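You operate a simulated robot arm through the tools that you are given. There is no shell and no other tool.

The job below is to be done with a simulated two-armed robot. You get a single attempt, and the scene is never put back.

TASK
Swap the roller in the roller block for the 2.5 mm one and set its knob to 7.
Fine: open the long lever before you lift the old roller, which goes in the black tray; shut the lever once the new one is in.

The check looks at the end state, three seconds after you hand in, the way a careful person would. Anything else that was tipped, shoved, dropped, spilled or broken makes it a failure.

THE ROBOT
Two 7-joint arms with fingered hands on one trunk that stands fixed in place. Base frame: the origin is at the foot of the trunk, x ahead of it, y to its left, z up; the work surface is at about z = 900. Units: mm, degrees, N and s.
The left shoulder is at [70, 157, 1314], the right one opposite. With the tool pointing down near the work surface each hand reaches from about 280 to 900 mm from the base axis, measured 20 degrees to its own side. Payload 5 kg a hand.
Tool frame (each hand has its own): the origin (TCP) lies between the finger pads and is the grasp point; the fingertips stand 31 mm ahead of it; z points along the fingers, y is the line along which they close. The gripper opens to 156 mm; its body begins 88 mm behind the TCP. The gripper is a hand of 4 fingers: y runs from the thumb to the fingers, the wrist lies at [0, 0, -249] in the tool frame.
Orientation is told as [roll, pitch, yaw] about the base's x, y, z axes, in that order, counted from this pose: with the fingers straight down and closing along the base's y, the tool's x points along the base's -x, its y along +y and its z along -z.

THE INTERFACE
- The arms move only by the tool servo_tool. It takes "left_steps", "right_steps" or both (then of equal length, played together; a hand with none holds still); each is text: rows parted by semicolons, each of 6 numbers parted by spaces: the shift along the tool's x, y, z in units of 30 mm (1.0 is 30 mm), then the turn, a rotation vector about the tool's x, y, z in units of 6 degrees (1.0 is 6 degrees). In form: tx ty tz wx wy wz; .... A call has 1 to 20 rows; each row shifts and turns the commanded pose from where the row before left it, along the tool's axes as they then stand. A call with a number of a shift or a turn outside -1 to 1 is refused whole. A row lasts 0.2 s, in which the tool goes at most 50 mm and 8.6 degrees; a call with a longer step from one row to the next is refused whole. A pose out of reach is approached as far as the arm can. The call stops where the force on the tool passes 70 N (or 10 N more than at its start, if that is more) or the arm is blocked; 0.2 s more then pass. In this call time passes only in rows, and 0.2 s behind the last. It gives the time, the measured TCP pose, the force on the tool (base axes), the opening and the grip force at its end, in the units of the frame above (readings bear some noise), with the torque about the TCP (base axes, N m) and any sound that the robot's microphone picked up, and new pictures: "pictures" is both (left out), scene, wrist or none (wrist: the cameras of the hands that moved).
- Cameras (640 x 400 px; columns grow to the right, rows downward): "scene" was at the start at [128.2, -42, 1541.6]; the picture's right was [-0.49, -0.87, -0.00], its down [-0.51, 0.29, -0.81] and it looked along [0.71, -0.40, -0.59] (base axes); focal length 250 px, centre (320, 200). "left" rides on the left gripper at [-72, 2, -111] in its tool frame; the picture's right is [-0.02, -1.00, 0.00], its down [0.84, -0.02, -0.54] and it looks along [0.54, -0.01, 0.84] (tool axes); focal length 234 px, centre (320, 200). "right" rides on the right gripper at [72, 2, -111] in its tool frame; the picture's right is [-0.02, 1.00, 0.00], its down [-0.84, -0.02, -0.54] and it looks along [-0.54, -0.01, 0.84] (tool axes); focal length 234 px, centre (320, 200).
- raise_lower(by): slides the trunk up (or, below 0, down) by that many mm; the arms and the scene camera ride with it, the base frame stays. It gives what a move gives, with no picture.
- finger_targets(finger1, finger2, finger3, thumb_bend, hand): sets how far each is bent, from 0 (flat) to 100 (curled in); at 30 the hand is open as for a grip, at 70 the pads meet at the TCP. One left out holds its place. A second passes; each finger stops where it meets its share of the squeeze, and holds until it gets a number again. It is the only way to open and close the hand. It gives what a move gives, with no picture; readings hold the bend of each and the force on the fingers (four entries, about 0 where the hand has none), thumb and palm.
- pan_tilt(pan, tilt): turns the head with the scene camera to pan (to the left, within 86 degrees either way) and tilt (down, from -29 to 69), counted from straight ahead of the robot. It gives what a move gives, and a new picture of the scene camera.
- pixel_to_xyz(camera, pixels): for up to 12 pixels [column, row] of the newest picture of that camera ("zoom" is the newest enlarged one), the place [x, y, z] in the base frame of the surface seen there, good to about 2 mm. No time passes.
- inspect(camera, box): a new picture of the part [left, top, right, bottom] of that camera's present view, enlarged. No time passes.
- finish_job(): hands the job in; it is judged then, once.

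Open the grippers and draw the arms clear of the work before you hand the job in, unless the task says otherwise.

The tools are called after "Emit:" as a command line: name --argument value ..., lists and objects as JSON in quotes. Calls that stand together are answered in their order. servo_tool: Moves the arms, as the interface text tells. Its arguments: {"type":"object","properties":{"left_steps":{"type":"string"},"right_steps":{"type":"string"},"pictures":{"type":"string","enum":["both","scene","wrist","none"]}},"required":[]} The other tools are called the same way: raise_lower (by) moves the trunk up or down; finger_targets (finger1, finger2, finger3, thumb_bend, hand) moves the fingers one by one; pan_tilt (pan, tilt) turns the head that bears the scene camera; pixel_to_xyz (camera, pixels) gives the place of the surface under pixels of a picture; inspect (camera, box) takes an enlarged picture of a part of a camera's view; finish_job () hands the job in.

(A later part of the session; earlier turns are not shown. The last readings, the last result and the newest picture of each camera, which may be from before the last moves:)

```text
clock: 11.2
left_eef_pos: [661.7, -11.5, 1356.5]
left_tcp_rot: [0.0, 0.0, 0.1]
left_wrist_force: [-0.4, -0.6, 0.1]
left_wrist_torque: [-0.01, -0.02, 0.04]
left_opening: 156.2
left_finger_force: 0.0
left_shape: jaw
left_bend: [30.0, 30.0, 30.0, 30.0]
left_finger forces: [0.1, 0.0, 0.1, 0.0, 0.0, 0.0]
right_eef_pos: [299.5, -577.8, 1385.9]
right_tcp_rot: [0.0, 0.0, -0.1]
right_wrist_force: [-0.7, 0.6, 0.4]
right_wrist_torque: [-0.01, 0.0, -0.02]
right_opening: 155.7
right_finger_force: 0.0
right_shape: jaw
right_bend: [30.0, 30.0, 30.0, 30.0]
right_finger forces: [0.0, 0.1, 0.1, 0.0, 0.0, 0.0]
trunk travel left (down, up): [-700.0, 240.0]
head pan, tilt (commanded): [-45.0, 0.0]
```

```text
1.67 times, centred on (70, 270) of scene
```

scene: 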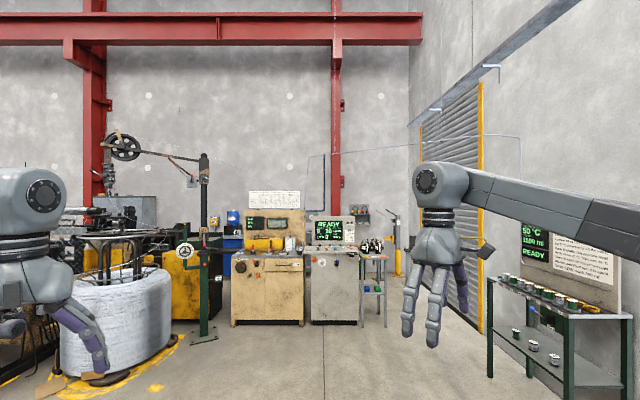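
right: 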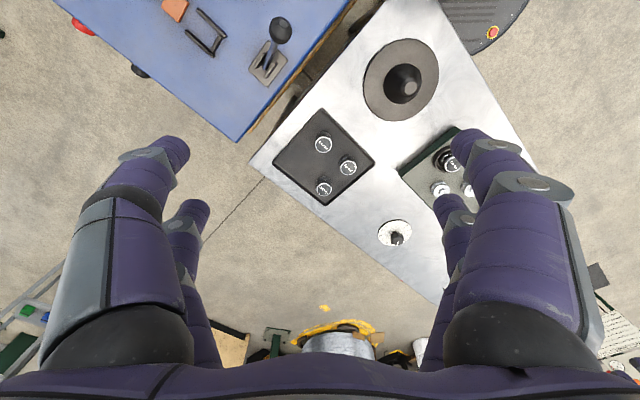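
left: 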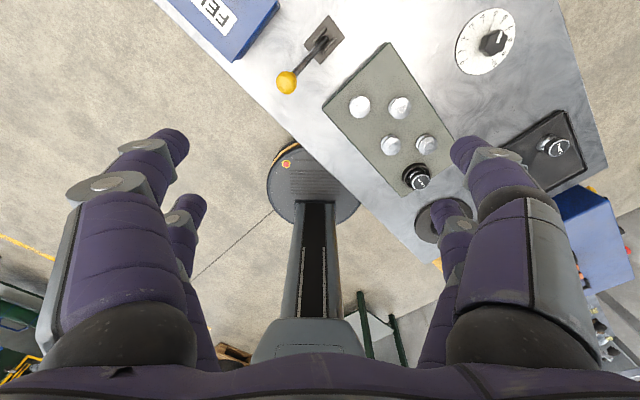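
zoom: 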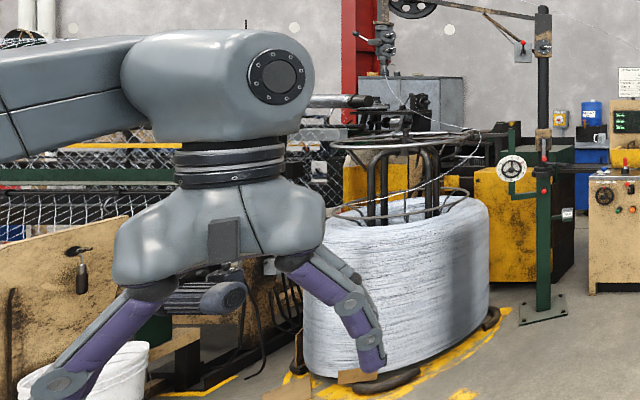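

The hand seems to have two digits on each side. I test which is which by bending right finger1 and thumb singly high in the air and looking.

Emit:
finger_targets --hand "right" --finger1 60

Emit:
inspect --camera "right" --box '[0, 0, 640, 400]'

Emit:
finger_targets --hand "right" --finger2 60

Emit:
inspect --camera "right" --box '[0, 0, 640, 400]'

Emit:
finger_targets --hand "right" --finger3 60

Emit:
inspect --camera "right" --box '[0, 0, 640, 400]'

Emit:
finger_targets --hand "right" --thumb_bend 60

Emit:
inspect --camera "right" --box '[0, 0, 640, 400]'

Emit:
inspect --camera "scene" --box '[370, 150, 530, 370]'

```text
clock: 12.2
left_eef_pos: [662.1, -11.8, 1356.0]
left_tcp_rot: [0.0, 0.0, 0.0]
left_wrist_force: [-0.2, -0.5, 1.2]
left_wrist_torque: [0.03, 0.01, 0.0]
left_opening: 155.7
left_finger_force: 0.1
left_shape: jaw
left_bend: [30.0, 30.0, 30.0, 30.0]
left_finger forces: [0.0, 0.0, 0.0, 0.0, 0.0, 0.1]
right_eef_pos: [298.7, -579.1, 1385.8]
right_tcp_rot: [0.0, 0.0, 0.0]
right_wrist_force: [-0.5, 0.1, -0.2]
right_wrist_torque: [0.01, 0.02, -0.01]
right_opening: 101.4
right_finger_force: 0.1
right_shape: fingers
right_bend: [60.0, 30.0, 30.0, 30.0]
right_finger forces: [0.1, 0.0, 0.0, 0.1, 0.1, 0.1]
trunk travel left (down, up): [-700.0, 240.0]
head pan, tilt (commanded): [-45.0, 0.0]
```

```text
1.00 times, centred on (320, 200) of right (not enlarged: the box is as wide or as high as the picture)
```

zoom: 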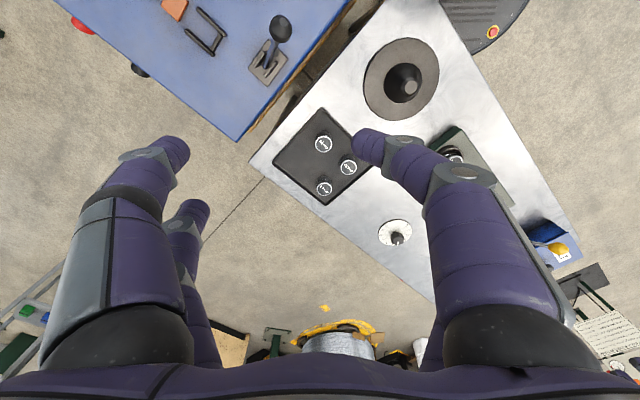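

```text
clock: 13.2
left_eef_pos: [661.8, -12.3, 1356.5]
left_tcp_rot: [0.1, -0.1, 0.0]
left_wrist_force: [-0.6, 0.4, 1.5]
left_wrist_torque: [0.0, -0.01, 0.01]
left_opening: 156.0
left_finger_force: 0.0
left_shape: jaw
left_bend: [30.0, 30.0, 30.0, 30.0]
left_finger forces: [0.0, 0.1, 0.0, 0.1, 0.0, 0.0]
right_eef_pos: [297.9, -578.7, 1385.5]
right_tcp_rot: [0.0, 0.0, 0.0]
right_wrist_force: [0.1, -0.3, 0.7]
right_wrist_torque: [0.02, -0.02, -0.02]
right_opening: 101.5
right_finger_force: 0.0
right_shape: fingers
right_bend: [60.0, 60.0, 30.0, 30.0]
right_finger forces: [0.1, 0.0, 0.0, 0.1, 0.0, 0.1]
trunk travel left (down, up): [-700.0, 240.0]
head pan, tilt (commanded): [-45.0, 0.0]
```

```text
1.00 times, centred on (320, 200) of right (not enlarged: the box is as wide or as high as the picture)
```

zoom: 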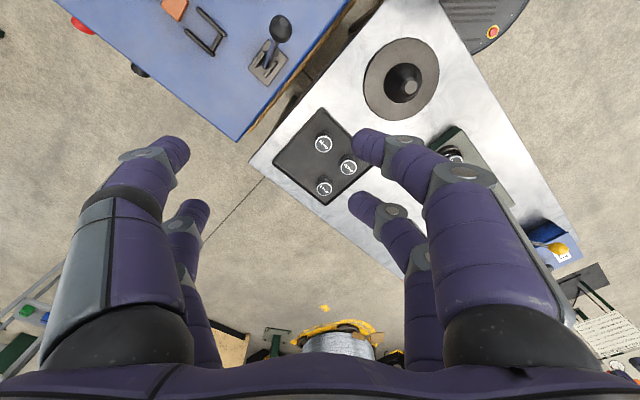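

```text
clock: 14.2
left_eef_pos: [660.8, -11.6, 1356.3]
left_tcp_rot: [0.0, 0.0, 0.0]
left_wrist_force: [-0.1, 0.4, 0.6]
left_wrist_torque: [-0.02, 0.01, 0.01]
left_opening: 156.0
left_finger_force: 0.0
left_shape: jaw
left_bend: [30.0, 30.0, 30.0, 30.0]
left_finger forces: [0.0, 0.0, 0.0, 0.0, 0.0, 0.0]
right_eef_pos: [299.2, -579.0, 1386.1]
right_tcp_rot: [0.0, 0.1, 0.0]
right_wrist_force: [-0.8, -0.3, 1.0]
right_wrist_torque: [0.02, -0.03, -0.01]
right_opening: 101.5
right_finger_force: 0.2
right_shape: fingers
right_bend: [60.0, 60.0, 60.0, 30.0]
right_finger forces: [0.0, 0.1, 0.0, 0.0, 0.0, 0.0]
trunk travel left (down, up): [-700.0, 240.0]
head pan, tilt (commanded): [-45.0, 0.0]
```

```text
1.00 times, centred on (320, 200) of right (not enlarged: the box is as wide or as high as the picture)
```

zoom: 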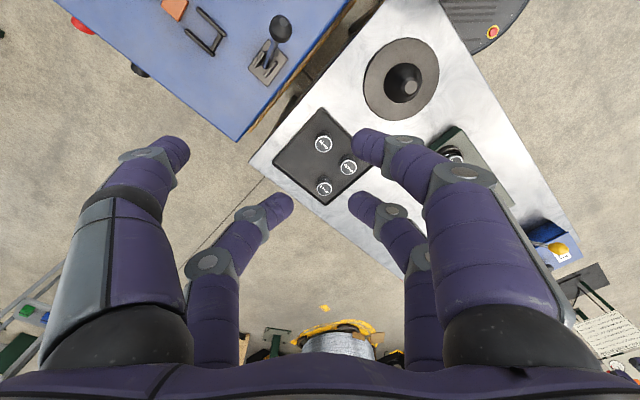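

```text
clock: 15.2
left_eef_pos: [662.3, -10.9, 1356.7]
left_tcp_rot: [-0.1, 0.0, 0.0]
left_wrist_force: [-1.3, -0.3, -0.3]
left_wrist_torque: [0.0, 0.01, 0.0]
left_opening: 155.8
left_finger_force: 0.0
left_shape: jaw
left_bend: [30.0, 30.0, 30.0, 30.0]
left_finger forces: [0.0, 0.0, 0.0, 0.1, 0.1, 0.0]
right_eef_pos: [299.1, -578.8, 1386.2]
right_tcp_rot: [-0.1, 0.1, 0.0]
right_wrist_force: [0.2, 0.5, -0.8]
right_wrist_torque: [0.01, 0.05, -0.04]
right_opening: 42.0
right_finger_force: 0.0
right_shape: fingers
right_bend: [60.0, 60.0, 60.0, 60.0]
right_finger forces: [0.0, 0.0, 0.0, 0.0, 0.0, 0.1]
trunk travel left (down, up): [-700.0, 240.0]
head pan, tilt (commanded): [-45.0, 0.0]
```

```text
1.00 times, centred on (320, 200) of right (not enlarged: the box is as wide or as high as the picture)
```

zoom: 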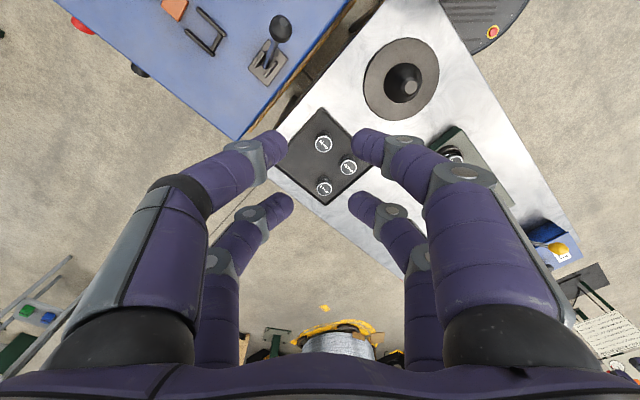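

```text
1.82 times, centred on (450, 260) of scene
```

zoom: 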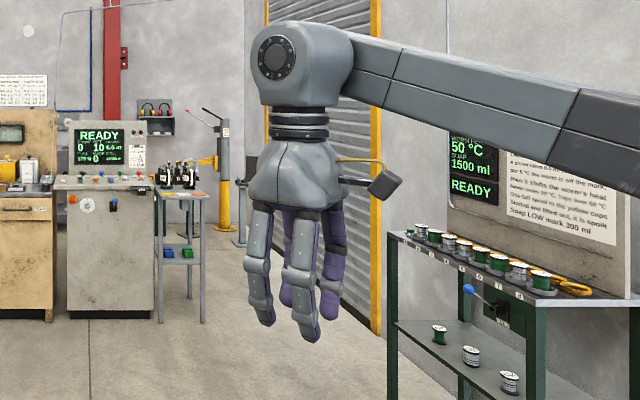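

The hand is a 2×2 four-finger gripper (finger1/thumb on one side, finger2/finger3 on the other), with pairs about 46 mm apart. I reset right fingers later; now I bring the left hand above the yellow ball (688,42,1047), then yaw 44° so its closing line lies along the lever's swing plane.

Emit:
pan_tilt --pan 0 --tilt 40

Emit:
servo_tool --left_steps "-0.108 0.225 0.8 0 0 0;-0.108 0.225 0.8 0 0 0;-0.108 0.225 0.8 0 0 0;-0.108 0.225 0.8 0 0 0;-0.108 0.225 0.8 0 0 0;-0.108 0.225 0.8 0 0 0;-0.108 0.225 0.6 0 0 0;-0.108 0.225 0.2 0 0 0;0 0 0 0 0 -0.917;0 0 0 0 0 -0.917;0 0 0 0 0 -0.917;0 0 0 0 0 -0.917;0 0 0 0 0 -0.917;0 0 0 0 0 -0.917;0 0 0 0 0 -0.917;0 0 0 0 0 -0.917" --pictures "both"

```text
clock: 16.4
left_eef_pos: [661.8, -11.8, 1356.7]
left_tcp_rot: [0.0, 0.0, 0.0]
left_wrist_force: [0.1, 0.0, -0.7]
left_wrist_torque: [0.01, 0.0, 0.02]
left_opening: 155.7
left_finger_force: 0.1
left_shape: jaw
left_bend: [30.0, 30.0, 30.0, 30.0]
left_finger forces: [0.0, 0.1, 0.1, 0.0, 0.1, 0.0]
right_eef_pos: [298.8, -578.7, 1386.0]
right_tcp_rot: [0.0, -0.1, 0.0]
right_wrist_force: [-0.2, -0.7, 0.0]
right_wrist_torque: [-0.02, 0.0, -0.01]
right_opening: 42.2
right_finger_force: 0.2
right_shape: fingers
right_bend: [60.0, 60.0, 60.0, 60.0]
right_finger forces: [0.1, 0.1, 0.1, 0.1, 0.1, 0.1]
trunk travel left (down, up): [-700.0, 240.0]
head pan, tilt (commanded): [0.0, 40.0]
```

scene: 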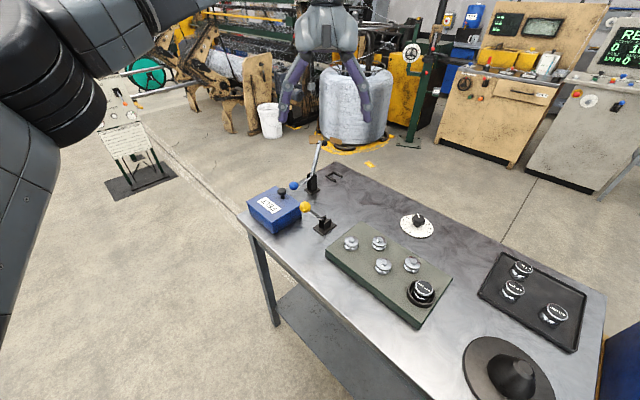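

```text
clock: 19.8
left_eef_pos: [688.3, 42.9, 1188.8]
left_tcp_rot: [0.0, 0.1, 44.1]
left_wrist_force: [0.3, 0.2, -1.1]
left_wrist_torque: [0.0, -0.01, -0.04]
left_opening: 155.7
left_finger_force: 0.1
left_shape: jaw
left_bend: [30.0, 30.0, 30.0, 30.0]
left_finger forces: [0.0, 0.1, 0.0, 0.1, 0.1, 0.1]
right_eef_pos: [299.2, -579.2, 1385.6]
right_tcp_rot: [0.0, 0.0, 0.0]
right_wrist_force: [0.2, -0.1, 0.1]
right_wrist_torque: [0.05, 0.02, 0.0]
right_opening: 42.0
right_finger_force: 0.0
right_shape: fingers
right_bend: [60.0, 60.0, 60.0, 60.0]
right_finger forces: [0.1, 0.1, 0.1, 0.0, 0.1, 0.0]
trunk travel left (down, up): [-700.0, 240.0]
head pan, tilt (commanded): [0.0, 40.0]
```

scene: 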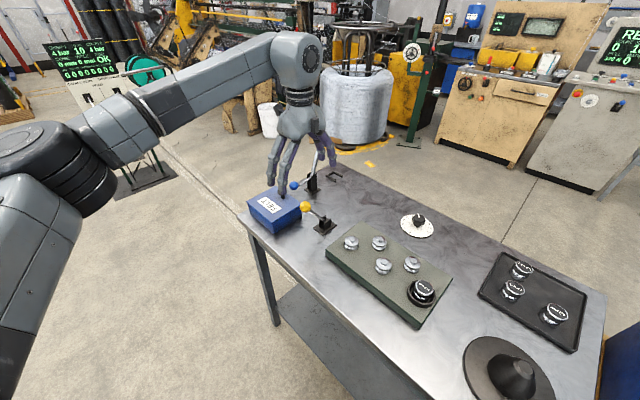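
left: 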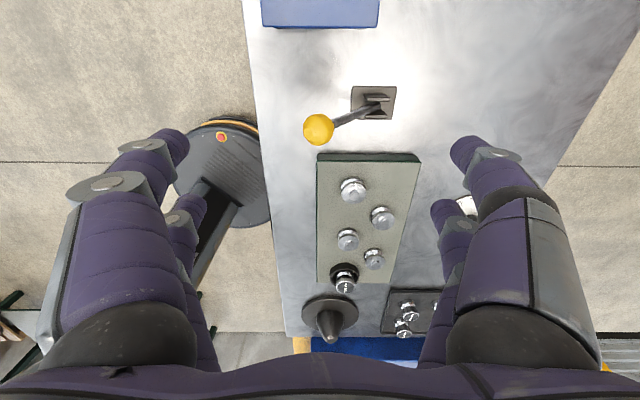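

The hand stands 140 mm above the yellow ball (seen at (318,130) in the left view). I refine ball and bracket positions from this nearer camera.

Emit:
inspect --camera "left" --box '[280, 70, 420, 160]'

Emit:
pixel_to_xyz --camera "left" --pixels '[[318, 130], [306, 130], [331, 130], [318, 117], [318, 142], [345, 119], [360, 111], [352, 90], [394, 90], [355, 118], [390, 118], [375, 100]]'

```text
4.44 times, centred on (350, 115) of left
```

zoom: 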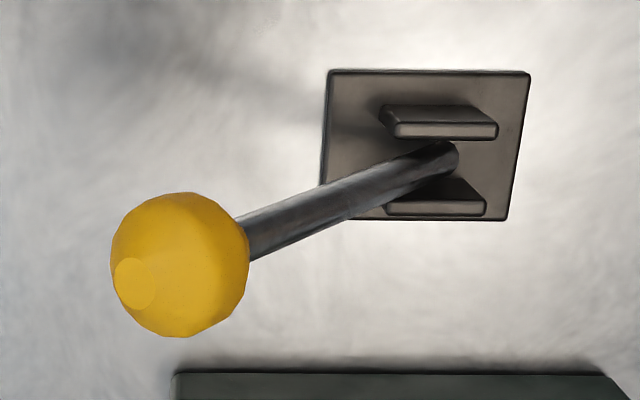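

```text
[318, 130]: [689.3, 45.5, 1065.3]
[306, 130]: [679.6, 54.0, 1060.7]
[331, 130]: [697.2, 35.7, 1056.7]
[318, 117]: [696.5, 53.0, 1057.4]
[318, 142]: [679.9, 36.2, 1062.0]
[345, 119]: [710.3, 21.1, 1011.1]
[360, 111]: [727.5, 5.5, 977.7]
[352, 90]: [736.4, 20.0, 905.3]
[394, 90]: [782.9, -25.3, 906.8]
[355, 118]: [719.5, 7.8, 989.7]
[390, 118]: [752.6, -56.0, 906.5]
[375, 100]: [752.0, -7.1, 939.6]
```

Ball centre ≈ (688,44,1047). I lower the open left hand straight over it, to TCP z ≈ 1052.

Emit:
servo_tool --left_steps "0 0.02 0.92 0 0 0;0 0 0.92 0 0 0;0 0 0.92 0 0 0;0 0 0.92 0 0 0;0 0 0.88 0 0 0" --pictures "both"

Emit:
finger_targets --hand "left" --finger1 60 --finger2 60 --finger3 60 --thumb_bend 60

Emit:
inspect --camera "left" --box '[160, 60, 480, 260]'

Emit:
inspect --camera "scene" --box '[240, 130, 400, 250]'

```text
clock: 21.0
left_eef_pos: [688.1, 43.4, 1053.1]
left_tcp_rot: [0.0, 0.1, 43.9]
left_wrist_force: [-0.3, -0.1, -0.4]
left_wrist_torque: [0.02, 0.0, 0.02]
left_opening: 156.1
left_finger_force: 0.0
left_shape: jaw
left_bend: [30.0, 30.0, 30.0, 30.0]
left_finger forces: [0.1, 0.0, 0.0, 0.0, 0.1, 0.0]
right_eef_pos: [300.1, -578.8, 1385.8]
right_tcp_rot: [0.0, 0.0, 0.1]
right_wrist_force: [0.2, -0.1, -0.2]
right_wrist_torque: [0.01, 0.04, 0.02]
right_opening: 42.3
right_finger_force: 0.1
right_shape: fingers
right_bend: [60.0, 60.0, 60.0, 60.0]
right_finger forces: [0.0, 0.1, 0.0, 0.0, 0.0, 0.0]
trunk travel left (down, up): [-700.0, 240.0]
head pan, tilt (commanded): [0.0, 40.0]
```

scene: 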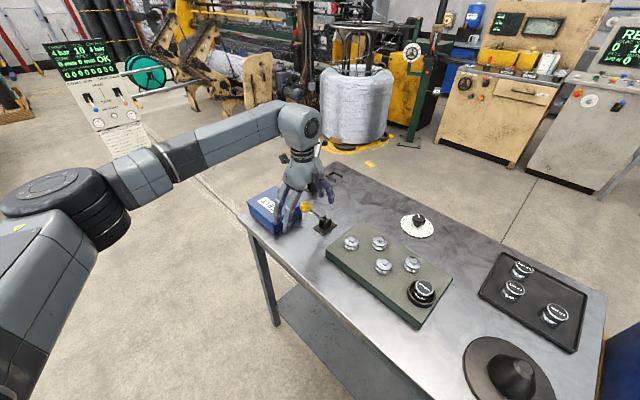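
left: 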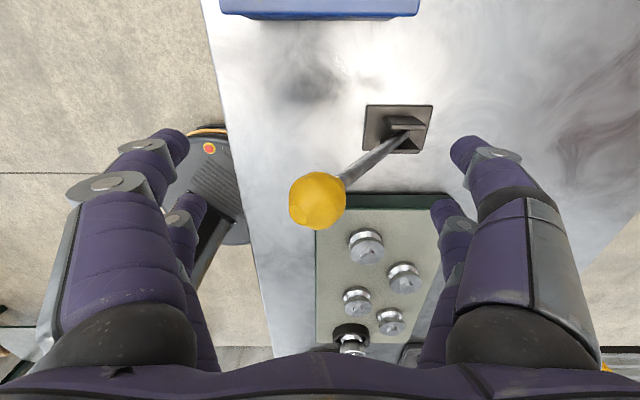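

```text
clock: 22.0
left_eef_pos: [687.8, 43.9, 1052.9]
left_tcp_rot: [0.0, 0.0, 44.0]
left_wrist_force: [0.6, 0.1, 0.1]
left_wrist_torque: [-0.01, 0.0, 0.0]
left_opening: 42.2
left_finger_force: 0.1
left_shape: fingers
left_bend: [60.0, 60.0, 60.0, 60.0]
left_finger forces: [0.0, 0.0, 0.1, 0.0, 0.0, 0.0]
right_eef_pos: [297.7, -578.0, 1384.7]
right_tcp_rot: [0.1, 0.0, 0.0]
right_wrist_force: [0.6, -0.5, -0.7]
right_wrist_torque: [-0.01, 0.02, 0.01]
right_opening: 42.1
right_finger_force: 0.1
right_shape: fingers
right_bend: [60.0, 60.0, 60.0, 60.0]
right_finger forces: [0.2, 0.1, 0.0, 0.1, 0.1, 0.1]
trunk travel left (down, up): [-700.0, 240.0]
head pan, tilt (commanded): [0.0, 40.0]
```

```text
2.00 times, centred on (320, 160) of left
```

zoom: 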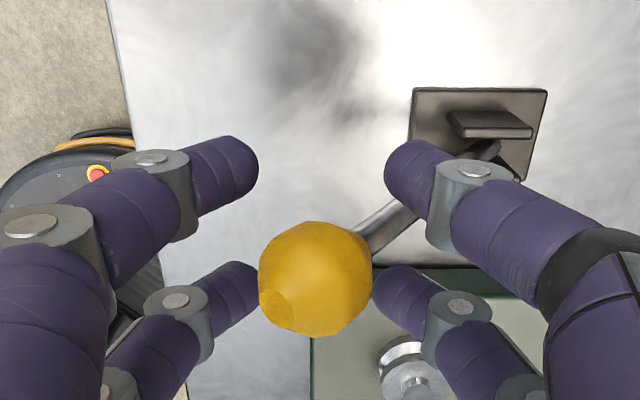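

```text
3.33 times, centred on (320, 190) of scene
```

zoom: 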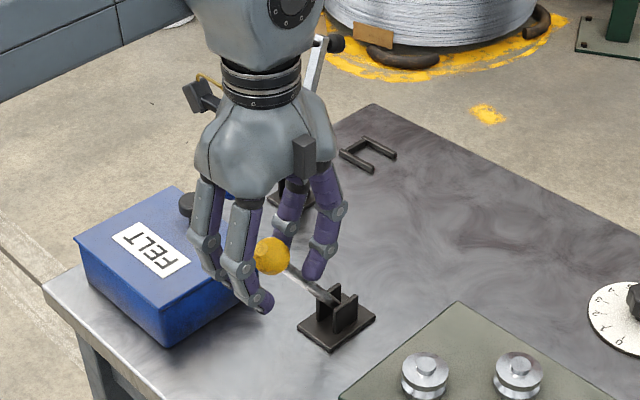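

The ball is caged between the fingers with slack. I push gently along the arc toward upright (tool −y) by about 12° and watch force and picture.

Emit:
servo_tool --left_steps "0 -0.22 -0.135 0 0 0;0 -0.22 -0.135 0 0 0;0 -0.225 -0.11 0 0 0;0 -0.235 -0.1 0 0 0" --pictures "both"

Emit:
inspect --camera "left" --box '[160, 60, 480, 260]'

```text
clock: 23.0
left_eef_pos: [706.3, 24.0, 1065.4]
left_tcp_rot: [0.1, 0.0, 44.1]
left_wrist_force: [-3.2, 1.7, -0.5]
left_wrist_torque: [0.04, 0.04, 0.02]
left_opening: 42.7
left_finger_force: 1.7
left_shape: fingers
left_bend: [59.0, 58.0, 60.0, 60.0]
left_finger forces: [0.8, 2.8, 0.0, 0.0, 0.1, 0.1]
right_eef_pos: [297.8, -579.1, 1386.3]
right_tcp_rot: [0.0, -0.1, 0.1]
right_wrist_force: [-0.1, 0.7, 0.4]
right_wrist_torque: [0.03, -0.01, -0.02]
right_opening: 42.3
right_finger_force: 0.0
right_shape: fingers
right_bend: [60.0, 60.0, 60.0, 60.0]
right_finger forces: [0.0, 0.1, 0.0, 0.0, 0.0, 0.1]
trunk travel left (down, up): [-700.0, 240.0]
head pan, tilt (commanded): [0.0, 40.0]
```

scene: 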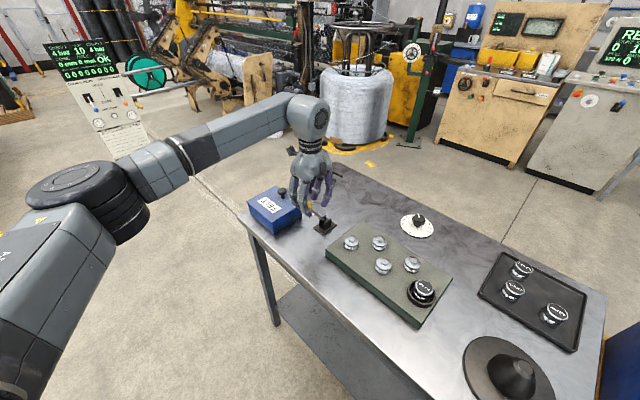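
left: 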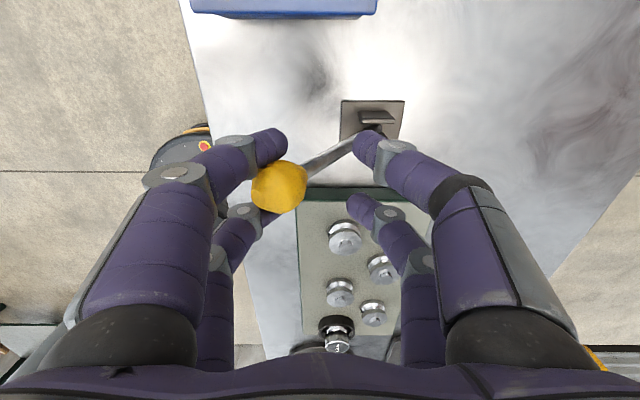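

```text
2.00 times, centred on (320, 160) of left
```

zoom: 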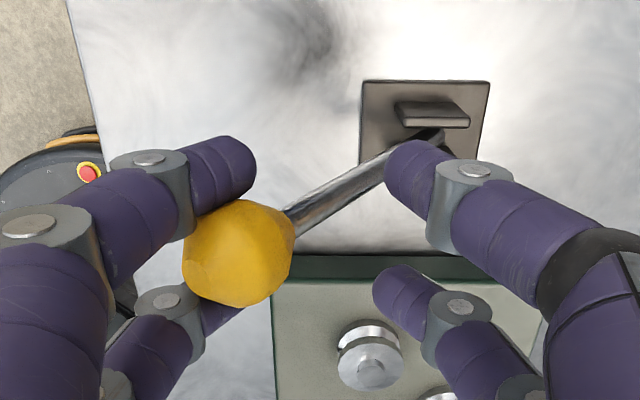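

Fingers touched the ball with about 3.6 N. I check whether the ball has moved.

Emit:
pixel_to_xyz --camera "left" --pixels '[[278, 187], [265, 187], [295, 187], [320, 158], [345, 145], [278, 175], [278, 205]]'

```text
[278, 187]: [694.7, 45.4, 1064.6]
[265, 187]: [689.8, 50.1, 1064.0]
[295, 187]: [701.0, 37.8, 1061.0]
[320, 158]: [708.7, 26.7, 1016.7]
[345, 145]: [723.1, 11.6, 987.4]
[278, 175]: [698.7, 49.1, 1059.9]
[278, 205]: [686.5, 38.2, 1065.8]
```

The ball has barely moved; I keep pushing a little further in the same direction, watching the force.

Emit:
servo_tool --left_steps "0 -0.2 -0.06 0 0 0;0 -0.2 -0.06 0 0 0;0 -0.2 -0.06 0 0 0" --pictures "wrist"

Emit:
pixel_to_xyz --camera "left" --pixels '[[278, 187], [265, 187], [295, 187], [320, 158], [345, 145]]'

```text
clock: 23.8
left_eef_pos: [717.8, 10.9, 1073.2]
left_tcp_rot: [0.0, 0.0, 44.1]
left_wrist_force: [-3.6, 4.0, 2.6]
left_wrist_torque: [0.08, 0.17, 0.03]
left_opening: 43.7
left_finger_force: 3.5
left_shape: fingers
left_bend: [59.0, 57.0, 60.0, 60.0]
left_finger forces: [2.4, 3.8, 0.1, 0.0, 0.0, 0.0]
right_eef_pos: [298.0, -577.7, 1387.2]
right_tcp_rot: [0.0, 0.0, 0.2]
right_wrist_force: [0.1, 0.1, -0.3]
right_wrist_torque: [0.02, -0.01, 0.02]
right_opening: 42.5
right_finger_force: 0.0
right_shape: fingers
right_bend: [60.0, 60.0, 60.0, 60.0]
right_finger forces: [0.0, 0.1, 0.0, 0.0, 0.1, 0.1]
trunk travel left (down, up): [-700.0, 240.0]
head pan, tilt (commanded): [0.0, 40.0]
```

left: 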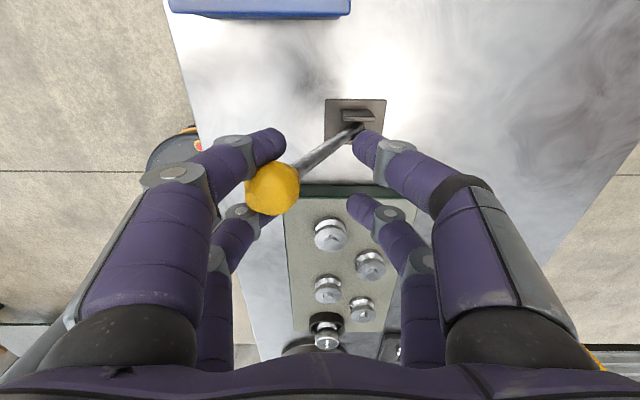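

```text
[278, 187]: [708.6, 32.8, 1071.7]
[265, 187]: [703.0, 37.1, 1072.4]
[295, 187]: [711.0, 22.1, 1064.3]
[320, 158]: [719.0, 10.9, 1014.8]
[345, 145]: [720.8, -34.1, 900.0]
```

The lever follows at about 5 N. I keep going along the arc up to about vertical.

Emit:
servo_tool --left_steps "0 -0.25 -0.06 0 0 0;0 -0.25 -0.06 0 0 0;0 -0.25 -0.06 0 0 0;0 -0.25 -0.05 0 0 0;0 -0.25 -0.03 0 0 0;0 -0.25 -0.03 0 0 0;0 -0.25 -0.02 0 0 0;0 -0.25 0 0 0 0" --pictures "both"

Emit:
inspect --camera "scene" --box '[240, 130, 400, 250]'

```text
clock: 25.6
left_eef_pos: [760.9, -33.2, 1080.1]
left_tcp_rot: [0.0, 0.1, 44.2]
left_wrist_force: [-0.8, -0.6, 1.4]
left_wrist_torque: [0.02, 0.05, 0.05]
left_opening: 42.4
left_finger_force: 0.5
left_shape: fingers
left_bend: [60.0, 59.0, 60.0, 60.0]
left_finger forces: [0.5, 1.0, 0.0, 0.0, 0.0, 0.0]
right_eef_pos: [298.2, -579.3, 1385.2]
right_tcp_rot: [0.0, 0.0, 0.0]
right_wrist_force: [1.1, 0.0, 0.9]
right_wrist_torque: [-0.03, 0.04, 0.03]
right_opening: 42.1
right_finger_force: 0.1
right_shape: fingers
right_bend: [60.0, 60.0, 60.0, 60.0]
right_finger forces: [0.0, 0.0, 0.0, 0.1, 0.0, 0.0]
trunk travel left (down, up): [-700.0, 240.0]
head pan, tilt (commanded): [0.0, 40.0]
```

scene: 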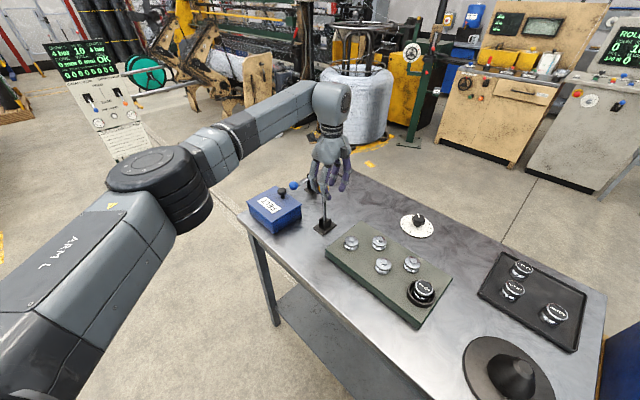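
left: 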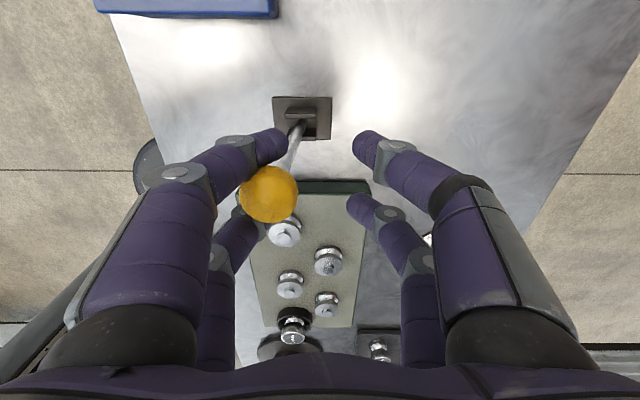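

```text
3.33 times, centred on (320, 190) of scene
```

zoom: 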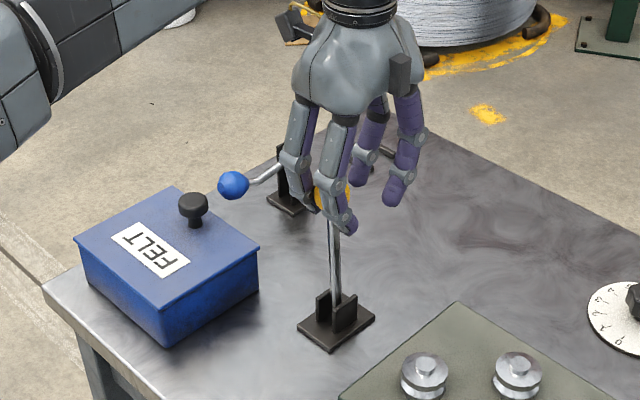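

The lever is now about vertical. The screen at the upper right of the scene changed from "READY" to something starting with "ROLL"; I read it.

Emit:
inspect --camera "scene" --box '[560, 0, 640, 90]'

Emit:
pan_tilt --pan -25 --tilt 15

Emit:
inspect --camera "scene" --box '[380, 130, 480, 230]'

```text
4.44 times, centred on (600, 45) of scene
```

zoom: 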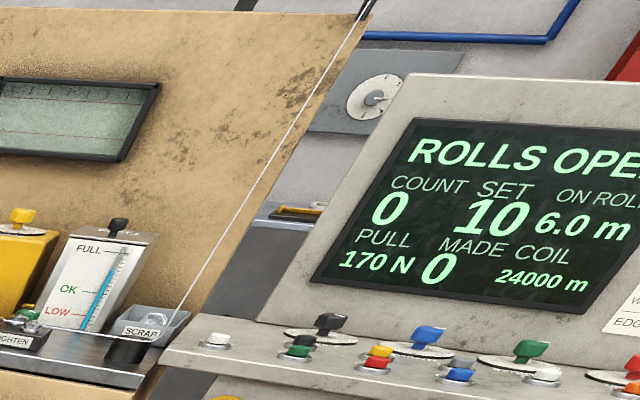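

```text
clock: 26.5
left_eef_pos: [760.7, -32.0, 1081.4]
left_tcp_rot: [0.0, 0.0, 44.1]
left_wrist_force: [-0.7, -0.2, -0.2]
left_wrist_torque: [0.02, 0.04, 0.03]
left_opening: 42.0
left_finger_force: 0.7
left_shape: fingers
left_bend: [60.0, 60.0, 60.0, 60.0]
left_finger forces: [0.2, 1.1, 0.0, 0.0, 0.1, 0.1]
right_eef_pos: [297.8, -579.1, 1385.4]
right_tcp_rot: [0.1, -0.1, 0.0]
right_wrist_force: [0.2, 0.1, -0.3]
right_wrist_torque: [0.02, 0.03, 0.02]
right_opening: 42.4
right_finger_force: 0.1
right_shape: fingers
right_bend: [60.0, 60.0, 60.0, 60.0]
right_finger forces: [0.1, 0.1, 0.0, 0.0, 0.0, 0.0]
trunk travel left (down, up): [-700.0, 240.0]
head pan, tilt (commanded): [-25.0, 15.0]
```

scene: 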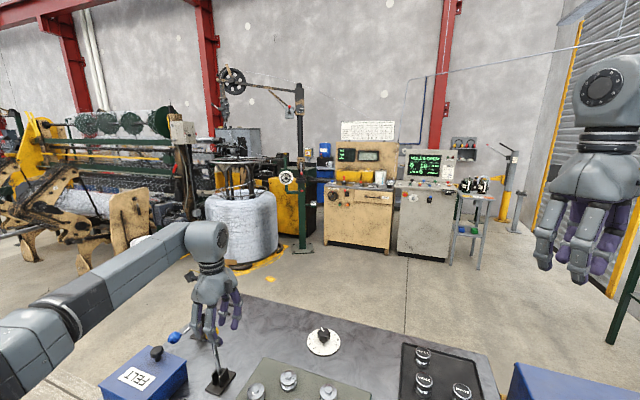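

```text
4.00 times, centred on (430, 180) of scene
```

zoom: 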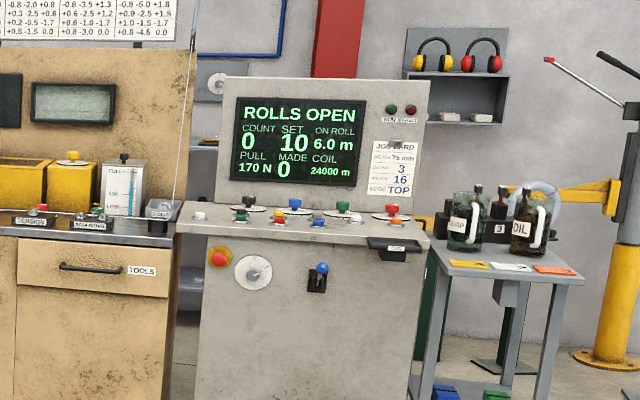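

The screen says "ROLLS OPEN" — the yellow lever is the right one. I push it further to its open stop so it stays open.

Emit:
servo_tool --left_steps "0 -0.25 0 0 0 0;0 -0.25 0 0 0 0;0 -0.25 0.02 0 0 0;0 -0.25 0.04 0 0 0;0 -0.25 0.05 0 0 0" --pictures "both"

Emit:
inspect --camera "scene" --box '[140, 220, 340, 400]'

```text
clock: 27.7
left_eef_pos: [786.5, -59.6, 1076.0]
left_tcp_rot: [0.0, 0.0, 44.1]
left_wrist_force: [1.2, 0.2, -4.6]
left_wrist_torque: [0.12, 0.02, 0.03]
left_opening: 43.4
left_finger_force: 2.6
left_shape: fingers
left_bend: [60.0, 60.0, 59.0, 60.0]
left_finger forces: [0.0, 0.0, 1.7, 0.1, 3.5, 0.0]
right_eef_pos: [298.8, -579.4, 1386.0]
right_tcp_rot: [0.1, 0.0, 0.2]
right_wrist_force: [-0.4, -0.3, 0.6]
right_wrist_torque: [0.01, 0.05, 0.0]
right_opening: 42.2
right_finger_force: 0.1
right_shape: fingers
right_bend: [60.0, 60.0, 60.0, 60.0]
right_finger forces: [0.1, 0.0, 0.1, 0.1, 0.1, 0.0]
trunk travel left (down, up): [-700.0, 240.0]
head pan, tilt (commanded): [-25.0, 15.0]
```

scene: 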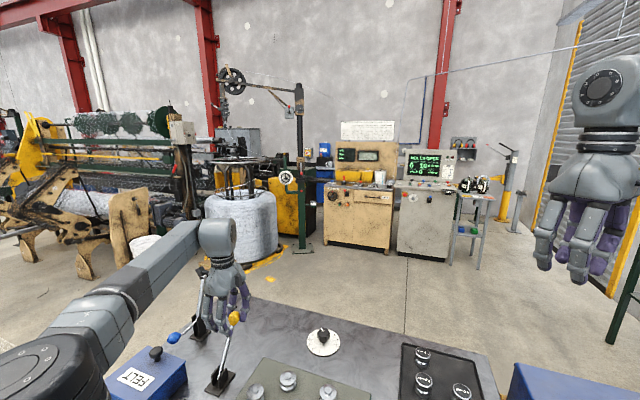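
left: 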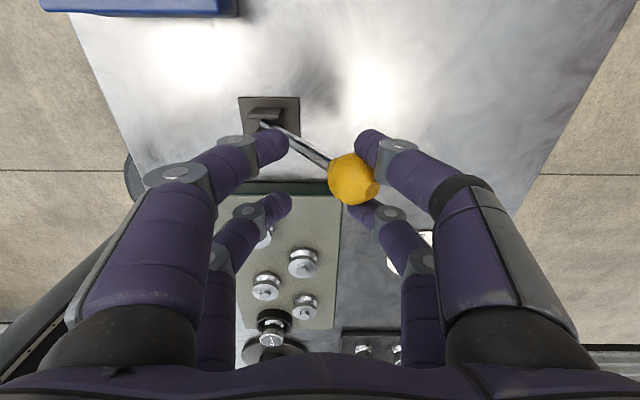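

```text
2.22 times, centred on (240, 310) of scene
```

zoom: 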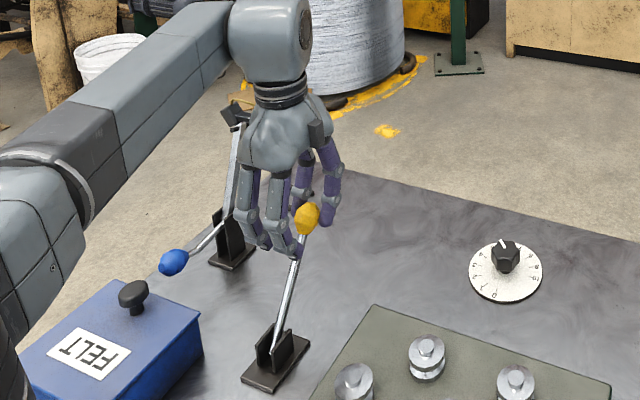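

The lever went over centre and now leans on the other finger pair (thumb side). I follow it slowly to its open stop.

Emit:
servo_tool --left_steps "0 -0.2 0.08 0 0 0;0 -0.2 0.08 0 0 0;0 -0.2 0.1 0 0 0;0 -0.2 0.1 0 0 0" --pictures "both"

Emit:
inspect --camera "scene" --box '[140, 220, 340, 400]'

Emit:
inspect --camera "scene" --box '[380, 130, 480, 230]'

```text
clock: 28.7
left_eef_pos: [788.5, -64.7, 1072.0]
left_tcp_rot: [-0.1, -0.1, 44.1]
left_wrist_force: [8.6, 5.5, 5.3]
left_wrist_torque: [0.08, -0.32, 0.23]
left_opening: 44.1
left_finger_force: 4.0
left_shape: fingers
left_bend: [60.0, 60.0, 60.0, 60.0]
left_finger forces: [0.0, 0.0, 0.1, 0.1, 9.1, 0.0]
left hand out of reach, approached as far as the arm can: row 2, 3, 4
right_eef_pos: [299.7, -578.7, 1386.7]
right_tcp_rot: [0.0, -0.1, 0.1]
right_wrist_force: [0.2, 0.4, 0.4]
right_wrist_torque: [0.03, 0.0, -0.01]
right_opening: 42.1
right_finger_force: 0.1
right_shape: fingers
right_bend: [60.0, 60.0, 60.0, 60.0]
right_finger forces: [0.0, 0.1, 0.0, 0.0, 0.1, 0.0]
trunk travel left (down, up): [-700.0, 240.0]
head pan, tilt (commanded): [-25.0, 15.0]
```

scene: 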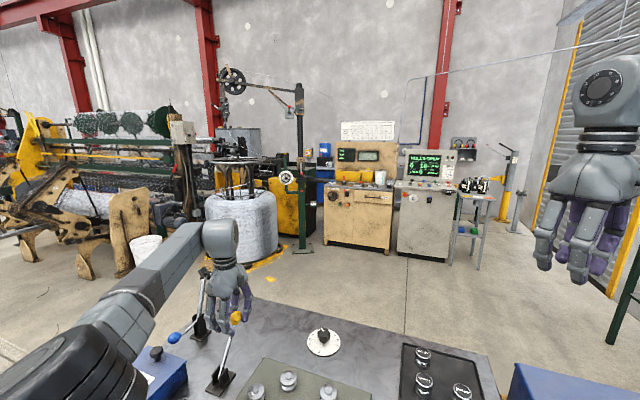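
left: 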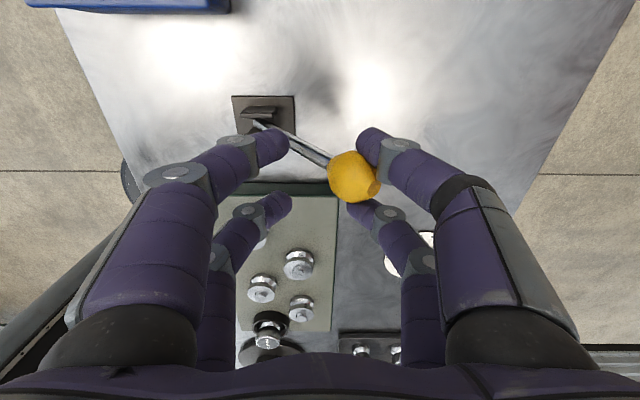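

```text
2.22 times, centred on (240, 310) of scene
```

zoom: 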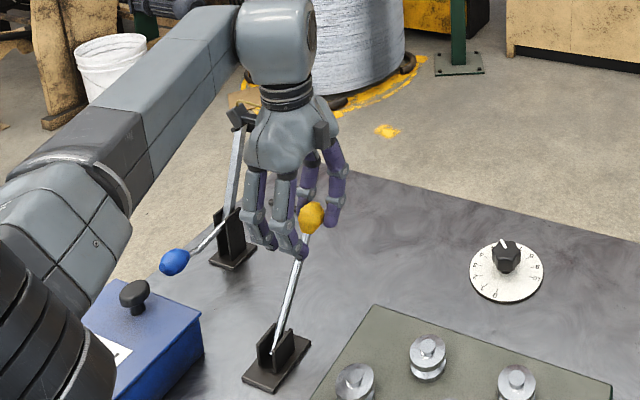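

```text
4.00 times, centred on (430, 180) of scene
```

zoom: 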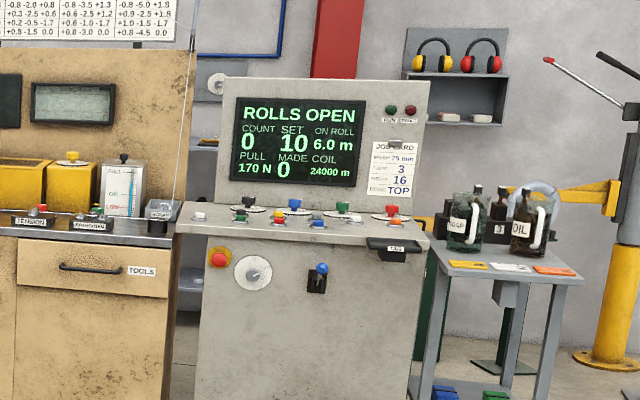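

The lever is past centre leaning on the thumb, screen still "ROLLS OPEN", and the left arm is at its reach limit. I open the left hand so the lever can rest at its own stop.

Emit:
finger_targets --hand "left" --finger1 40 --finger2 40 --finger3 40 --thumb_bend 40

Emit:
inspect --camera "left" --box '[0, 0, 640, 400]'

Emit:
inspect --camera "scene" --box '[140, 220, 340, 400]'

```text
clock: 29.7
left_eef_pos: [787.3, -66.2, 1073.4]
left_tcp_rot: [-0.1, -0.1, 44.0]
left_wrist_force: [0.3, -0.1, 0.0]
left_wrist_torque: [0.01, 0.0, 0.0]
left_opening: 120.2
left_finger_force: 0.0
left_shape: fingers
left_bend: [40.0, 40.0, 40.0, 40.0]
left_finger forces: [0.0, 0.0, 0.0, 0.1, 0.1, 0.0]
right_eef_pos: [298.2, -579.1, 1386.1]
right_tcp_rot: [-0.1, 0.0, 0.0]
right_wrist_force: [0.3, -0.3, -1.1]
right_wrist_torque: [-0.01, 0.04, -0.05]
right_opening: 42.3
right_finger_force: 0.1
right_shape: fingers
right_bend: [60.0, 60.0, 60.0, 60.0]
right_finger forces: [0.1, 0.1, 0.0, 0.1, 0.0, 0.0]
trunk travel left (down, up): [-700.0, 240.0]
head pan, tilt (commanded): [-25.0, 15.0]
```

```text
1.00 times, centred on (320, 200) of left (not enlarged: the box is as wide or as high as the picture)
```

zoom: 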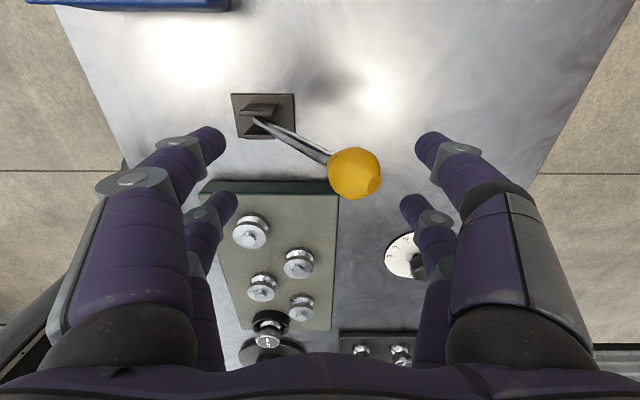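

```text
2.22 times, centred on (240, 310) of scene
```

zoom: 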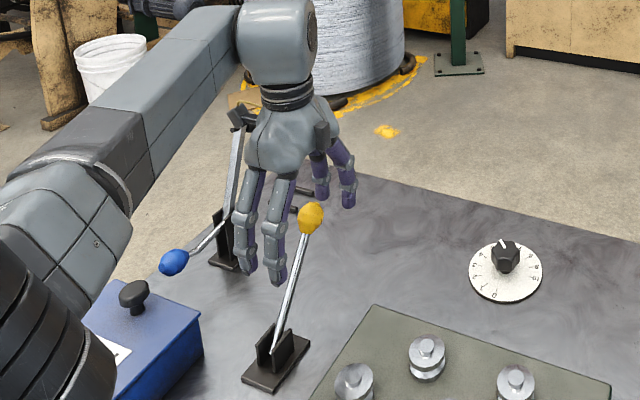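

The lever stays put at its open stop. I undo the unreached shift, then lift the left hand straight up and back out of the way.

Emit:
servo_tool --left_steps "0 0.4 -0.3 0 0 0;0 0.4 -0.6 0 0 0;0 0 -0.9 0 0 0;0 0 -0.9 0 0 0;0 0 -0.9 0 0 0;0 0 -0.9 0 0 0;0 0 -0.9 0 0 0;0 0.8 -0.3 0 0 0;0 0.9 0 0 0 0;0 0.9 0 0 0 0;0 0.9 0 0 0 0;0 0.9 0 0 0 0;0 0.9 0 0 0 0;0 0.9 0 0 0 0" --pictures "both"

Emit:
pan_tilt --pan -30 --tilt 45

```text
clock: 32.7
left_eef_pos: [642.2, 86.0, 1242.4]
left_tcp_rot: [-0.1, 0.0, 43.9]
left_wrist_force: [-0.7, -0.1, -0.2]
left_wrist_torque: [-0.03, -0.01, -0.02]
left_opening: 120.7
left_finger_force: 0.0
left_shape: fingers
left_bend: [40.0, 40.0, 40.0, 40.0]
left_finger forces: [0.1, 0.0, 0.1, 0.0, 0.1, 0.0]
right_eef_pos: [296.8, -578.1, 1385.8]
right_tcp_rot: [0.0, 0.0, -0.1]
right_wrist_force: [0.3, 0.4, 0.5]
right_wrist_torque: [-0.05, -0.02, 0.02]
right_opening: 42.1
right_finger_force: 0.2
right_shape: fingers
right_bend: [60.0, 60.0, 60.0, 60.0]
right_finger forces: [0.1, 0.0, 0.0, 0.0, 0.0, 0.0]
trunk travel left (down, up): [-700.0, 240.0]
head pan, tilt (commanded): [-25.0, 15.0]
```

scene: 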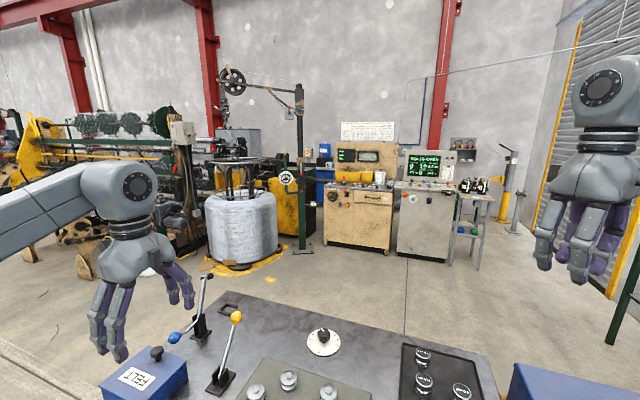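
left: 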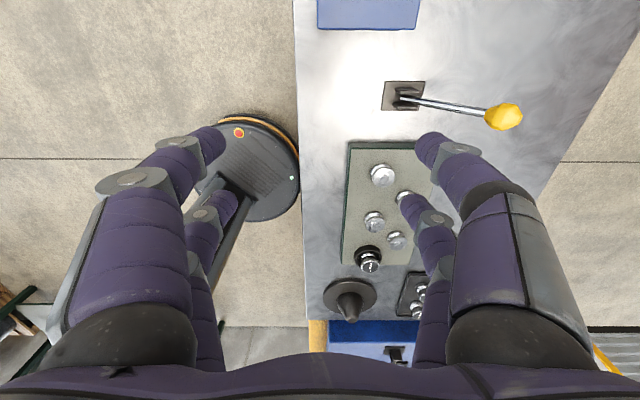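

```text
clock: 33.6
left_eef_pos: [643.2, 82.8, 1243.4]
left_tcp_rot: [0.0, 0.0, 44.0]
left_wrist_force: [0.7, 0.1, -0.4]
left_wrist_torque: [0.03, 0.01, 0.02]
left_opening: 120.7
left_finger_force: 0.1
left_shape: fingers
left_bend: [40.0, 40.0, 40.0, 40.0]
left_finger forces: [0.0, 0.1, 0.0, 0.1, 0.0, 0.0]
right_eef_pos: [299.1, -579.3, 1385.6]
right_tcp_rot: [0.0, 0.0, 0.0]
right_wrist_force: [1.0, -0.5, 0.5]
right_wrist_torque: [-0.02, 0.02, -0.02]
right_opening: 41.8
right_finger_force: 0.1
right_shape: fingers
right_bend: [60.0, 60.0, 60.0, 60.0]
right_finger forces: [0.1, 0.1, 0.0, 0.0, 0.0, 0.1]
trunk travel left (down, up): [-700.0, 240.0]
head pan, tilt (commanded): [-30.0, 45.0]
```

scene: 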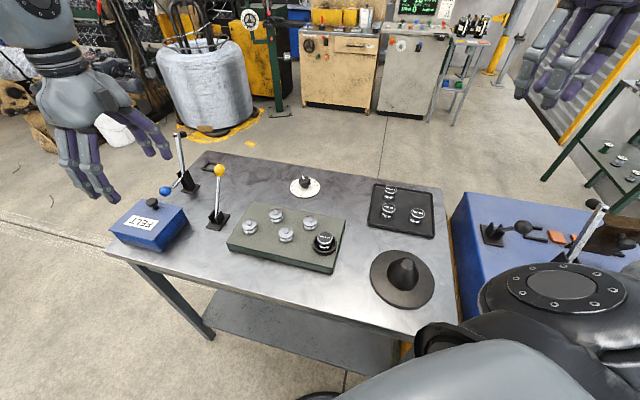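

Now I bring the right hand (fingers at bend 60, opening 42) above the old roller at (471,-255), to z≈1205.

Emit:
servo_tool --right_steps "-0.478 0.9 0 0 0 0;-0.478 0.9 0.3 0 0 0;-0.478 0.9 0.5 0 0 0;-0.478 0.9 0.5 0 0 0;-0.478 0.9 0.5 0 0 0;-0.478 0.9 0.5 0 0 0;-0.478 0.9 0.6 0 0 0;-0.478 0.9 0.6 0 0 0;-0.478 0.9 0.6 0 0 0;-0.478 0.9 0.6 0 0 0;-0.478 0.9 0.6 0 0 0;-0.478 0.9 0.6 0 0 0" --pictures "both"

Emit:
inspect --camera "right" --box '[220, 60, 420, 220]'

```text
clock: 36.2
left_eef_pos: [643.9, 86.3, 1241.4]
left_tcp_rot: [0.0, 0.0, 44.0]
left_wrist_force: [-1.1, -1.2, 0.2]
left_wrist_torque: [0.01, 0.02, -0.01]
left_opening: 120.6
left_finger_force: 0.0
left_shape: fingers
left_bend: [40.0, 40.0, 40.0, 40.0]
left_finger forces: [0.1, 0.1, 0.0, 0.0, 0.0, 0.1]
right_eef_pos: [472.0, -252.5, 1208.6]
right_tcp_rot: [0.0, 0.2, 0.2]
right_wrist_force: [0.0, -0.5, -0.3]
right_wrist_torque: [-0.01, 0.02, -0.01]
right_opening: 41.8
right_finger_force: 0.0
right_shape: fingers
right_bend: [60.0, 60.0, 60.0, 60.0]
right_finger forces: [0.0, 0.1, 0.1, 0.0, 0.0, 0.1]
trunk travel left (down, up): [-700.0, 240.0]
head pan, tilt (commanded): [-30.0, 45.0]
```

scene: 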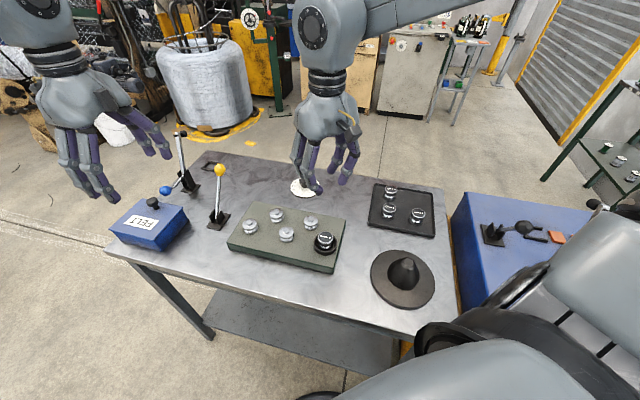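
right: 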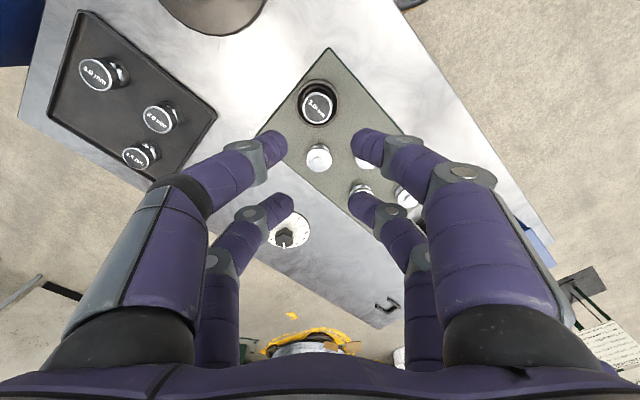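

```text
2.50 times, centred on (320, 140) of right
```

zoom: 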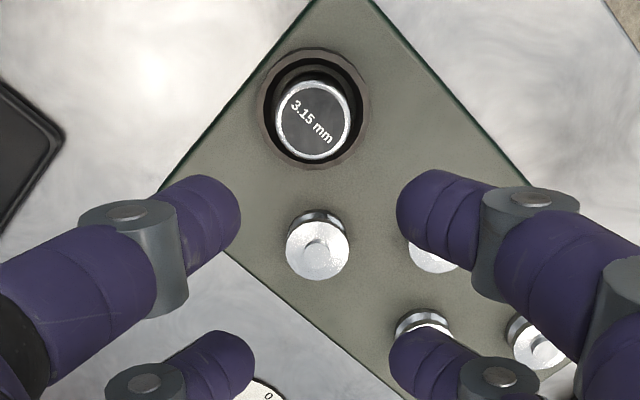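

The right view shows the roller cap at about zoom (313,119), clean from above. I query its centre, edges and ring.

Emit:
pixel_to_xyz --camera "zoom" --pixels '[[313, 119], [277, 119], [350, 119], [313, 82], [313, 158], [265, 100], [363, 100], [315, 50], [285, 75], [345, 75], [318, 258], [318, 175]]'

```text
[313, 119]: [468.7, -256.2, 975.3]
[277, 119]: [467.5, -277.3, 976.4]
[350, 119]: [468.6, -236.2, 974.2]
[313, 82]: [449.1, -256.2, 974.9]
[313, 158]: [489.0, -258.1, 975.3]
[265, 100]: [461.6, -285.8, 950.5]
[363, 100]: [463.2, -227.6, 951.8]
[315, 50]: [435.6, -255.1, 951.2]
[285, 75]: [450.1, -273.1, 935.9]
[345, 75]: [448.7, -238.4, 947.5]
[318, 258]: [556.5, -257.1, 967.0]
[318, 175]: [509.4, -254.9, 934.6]
```

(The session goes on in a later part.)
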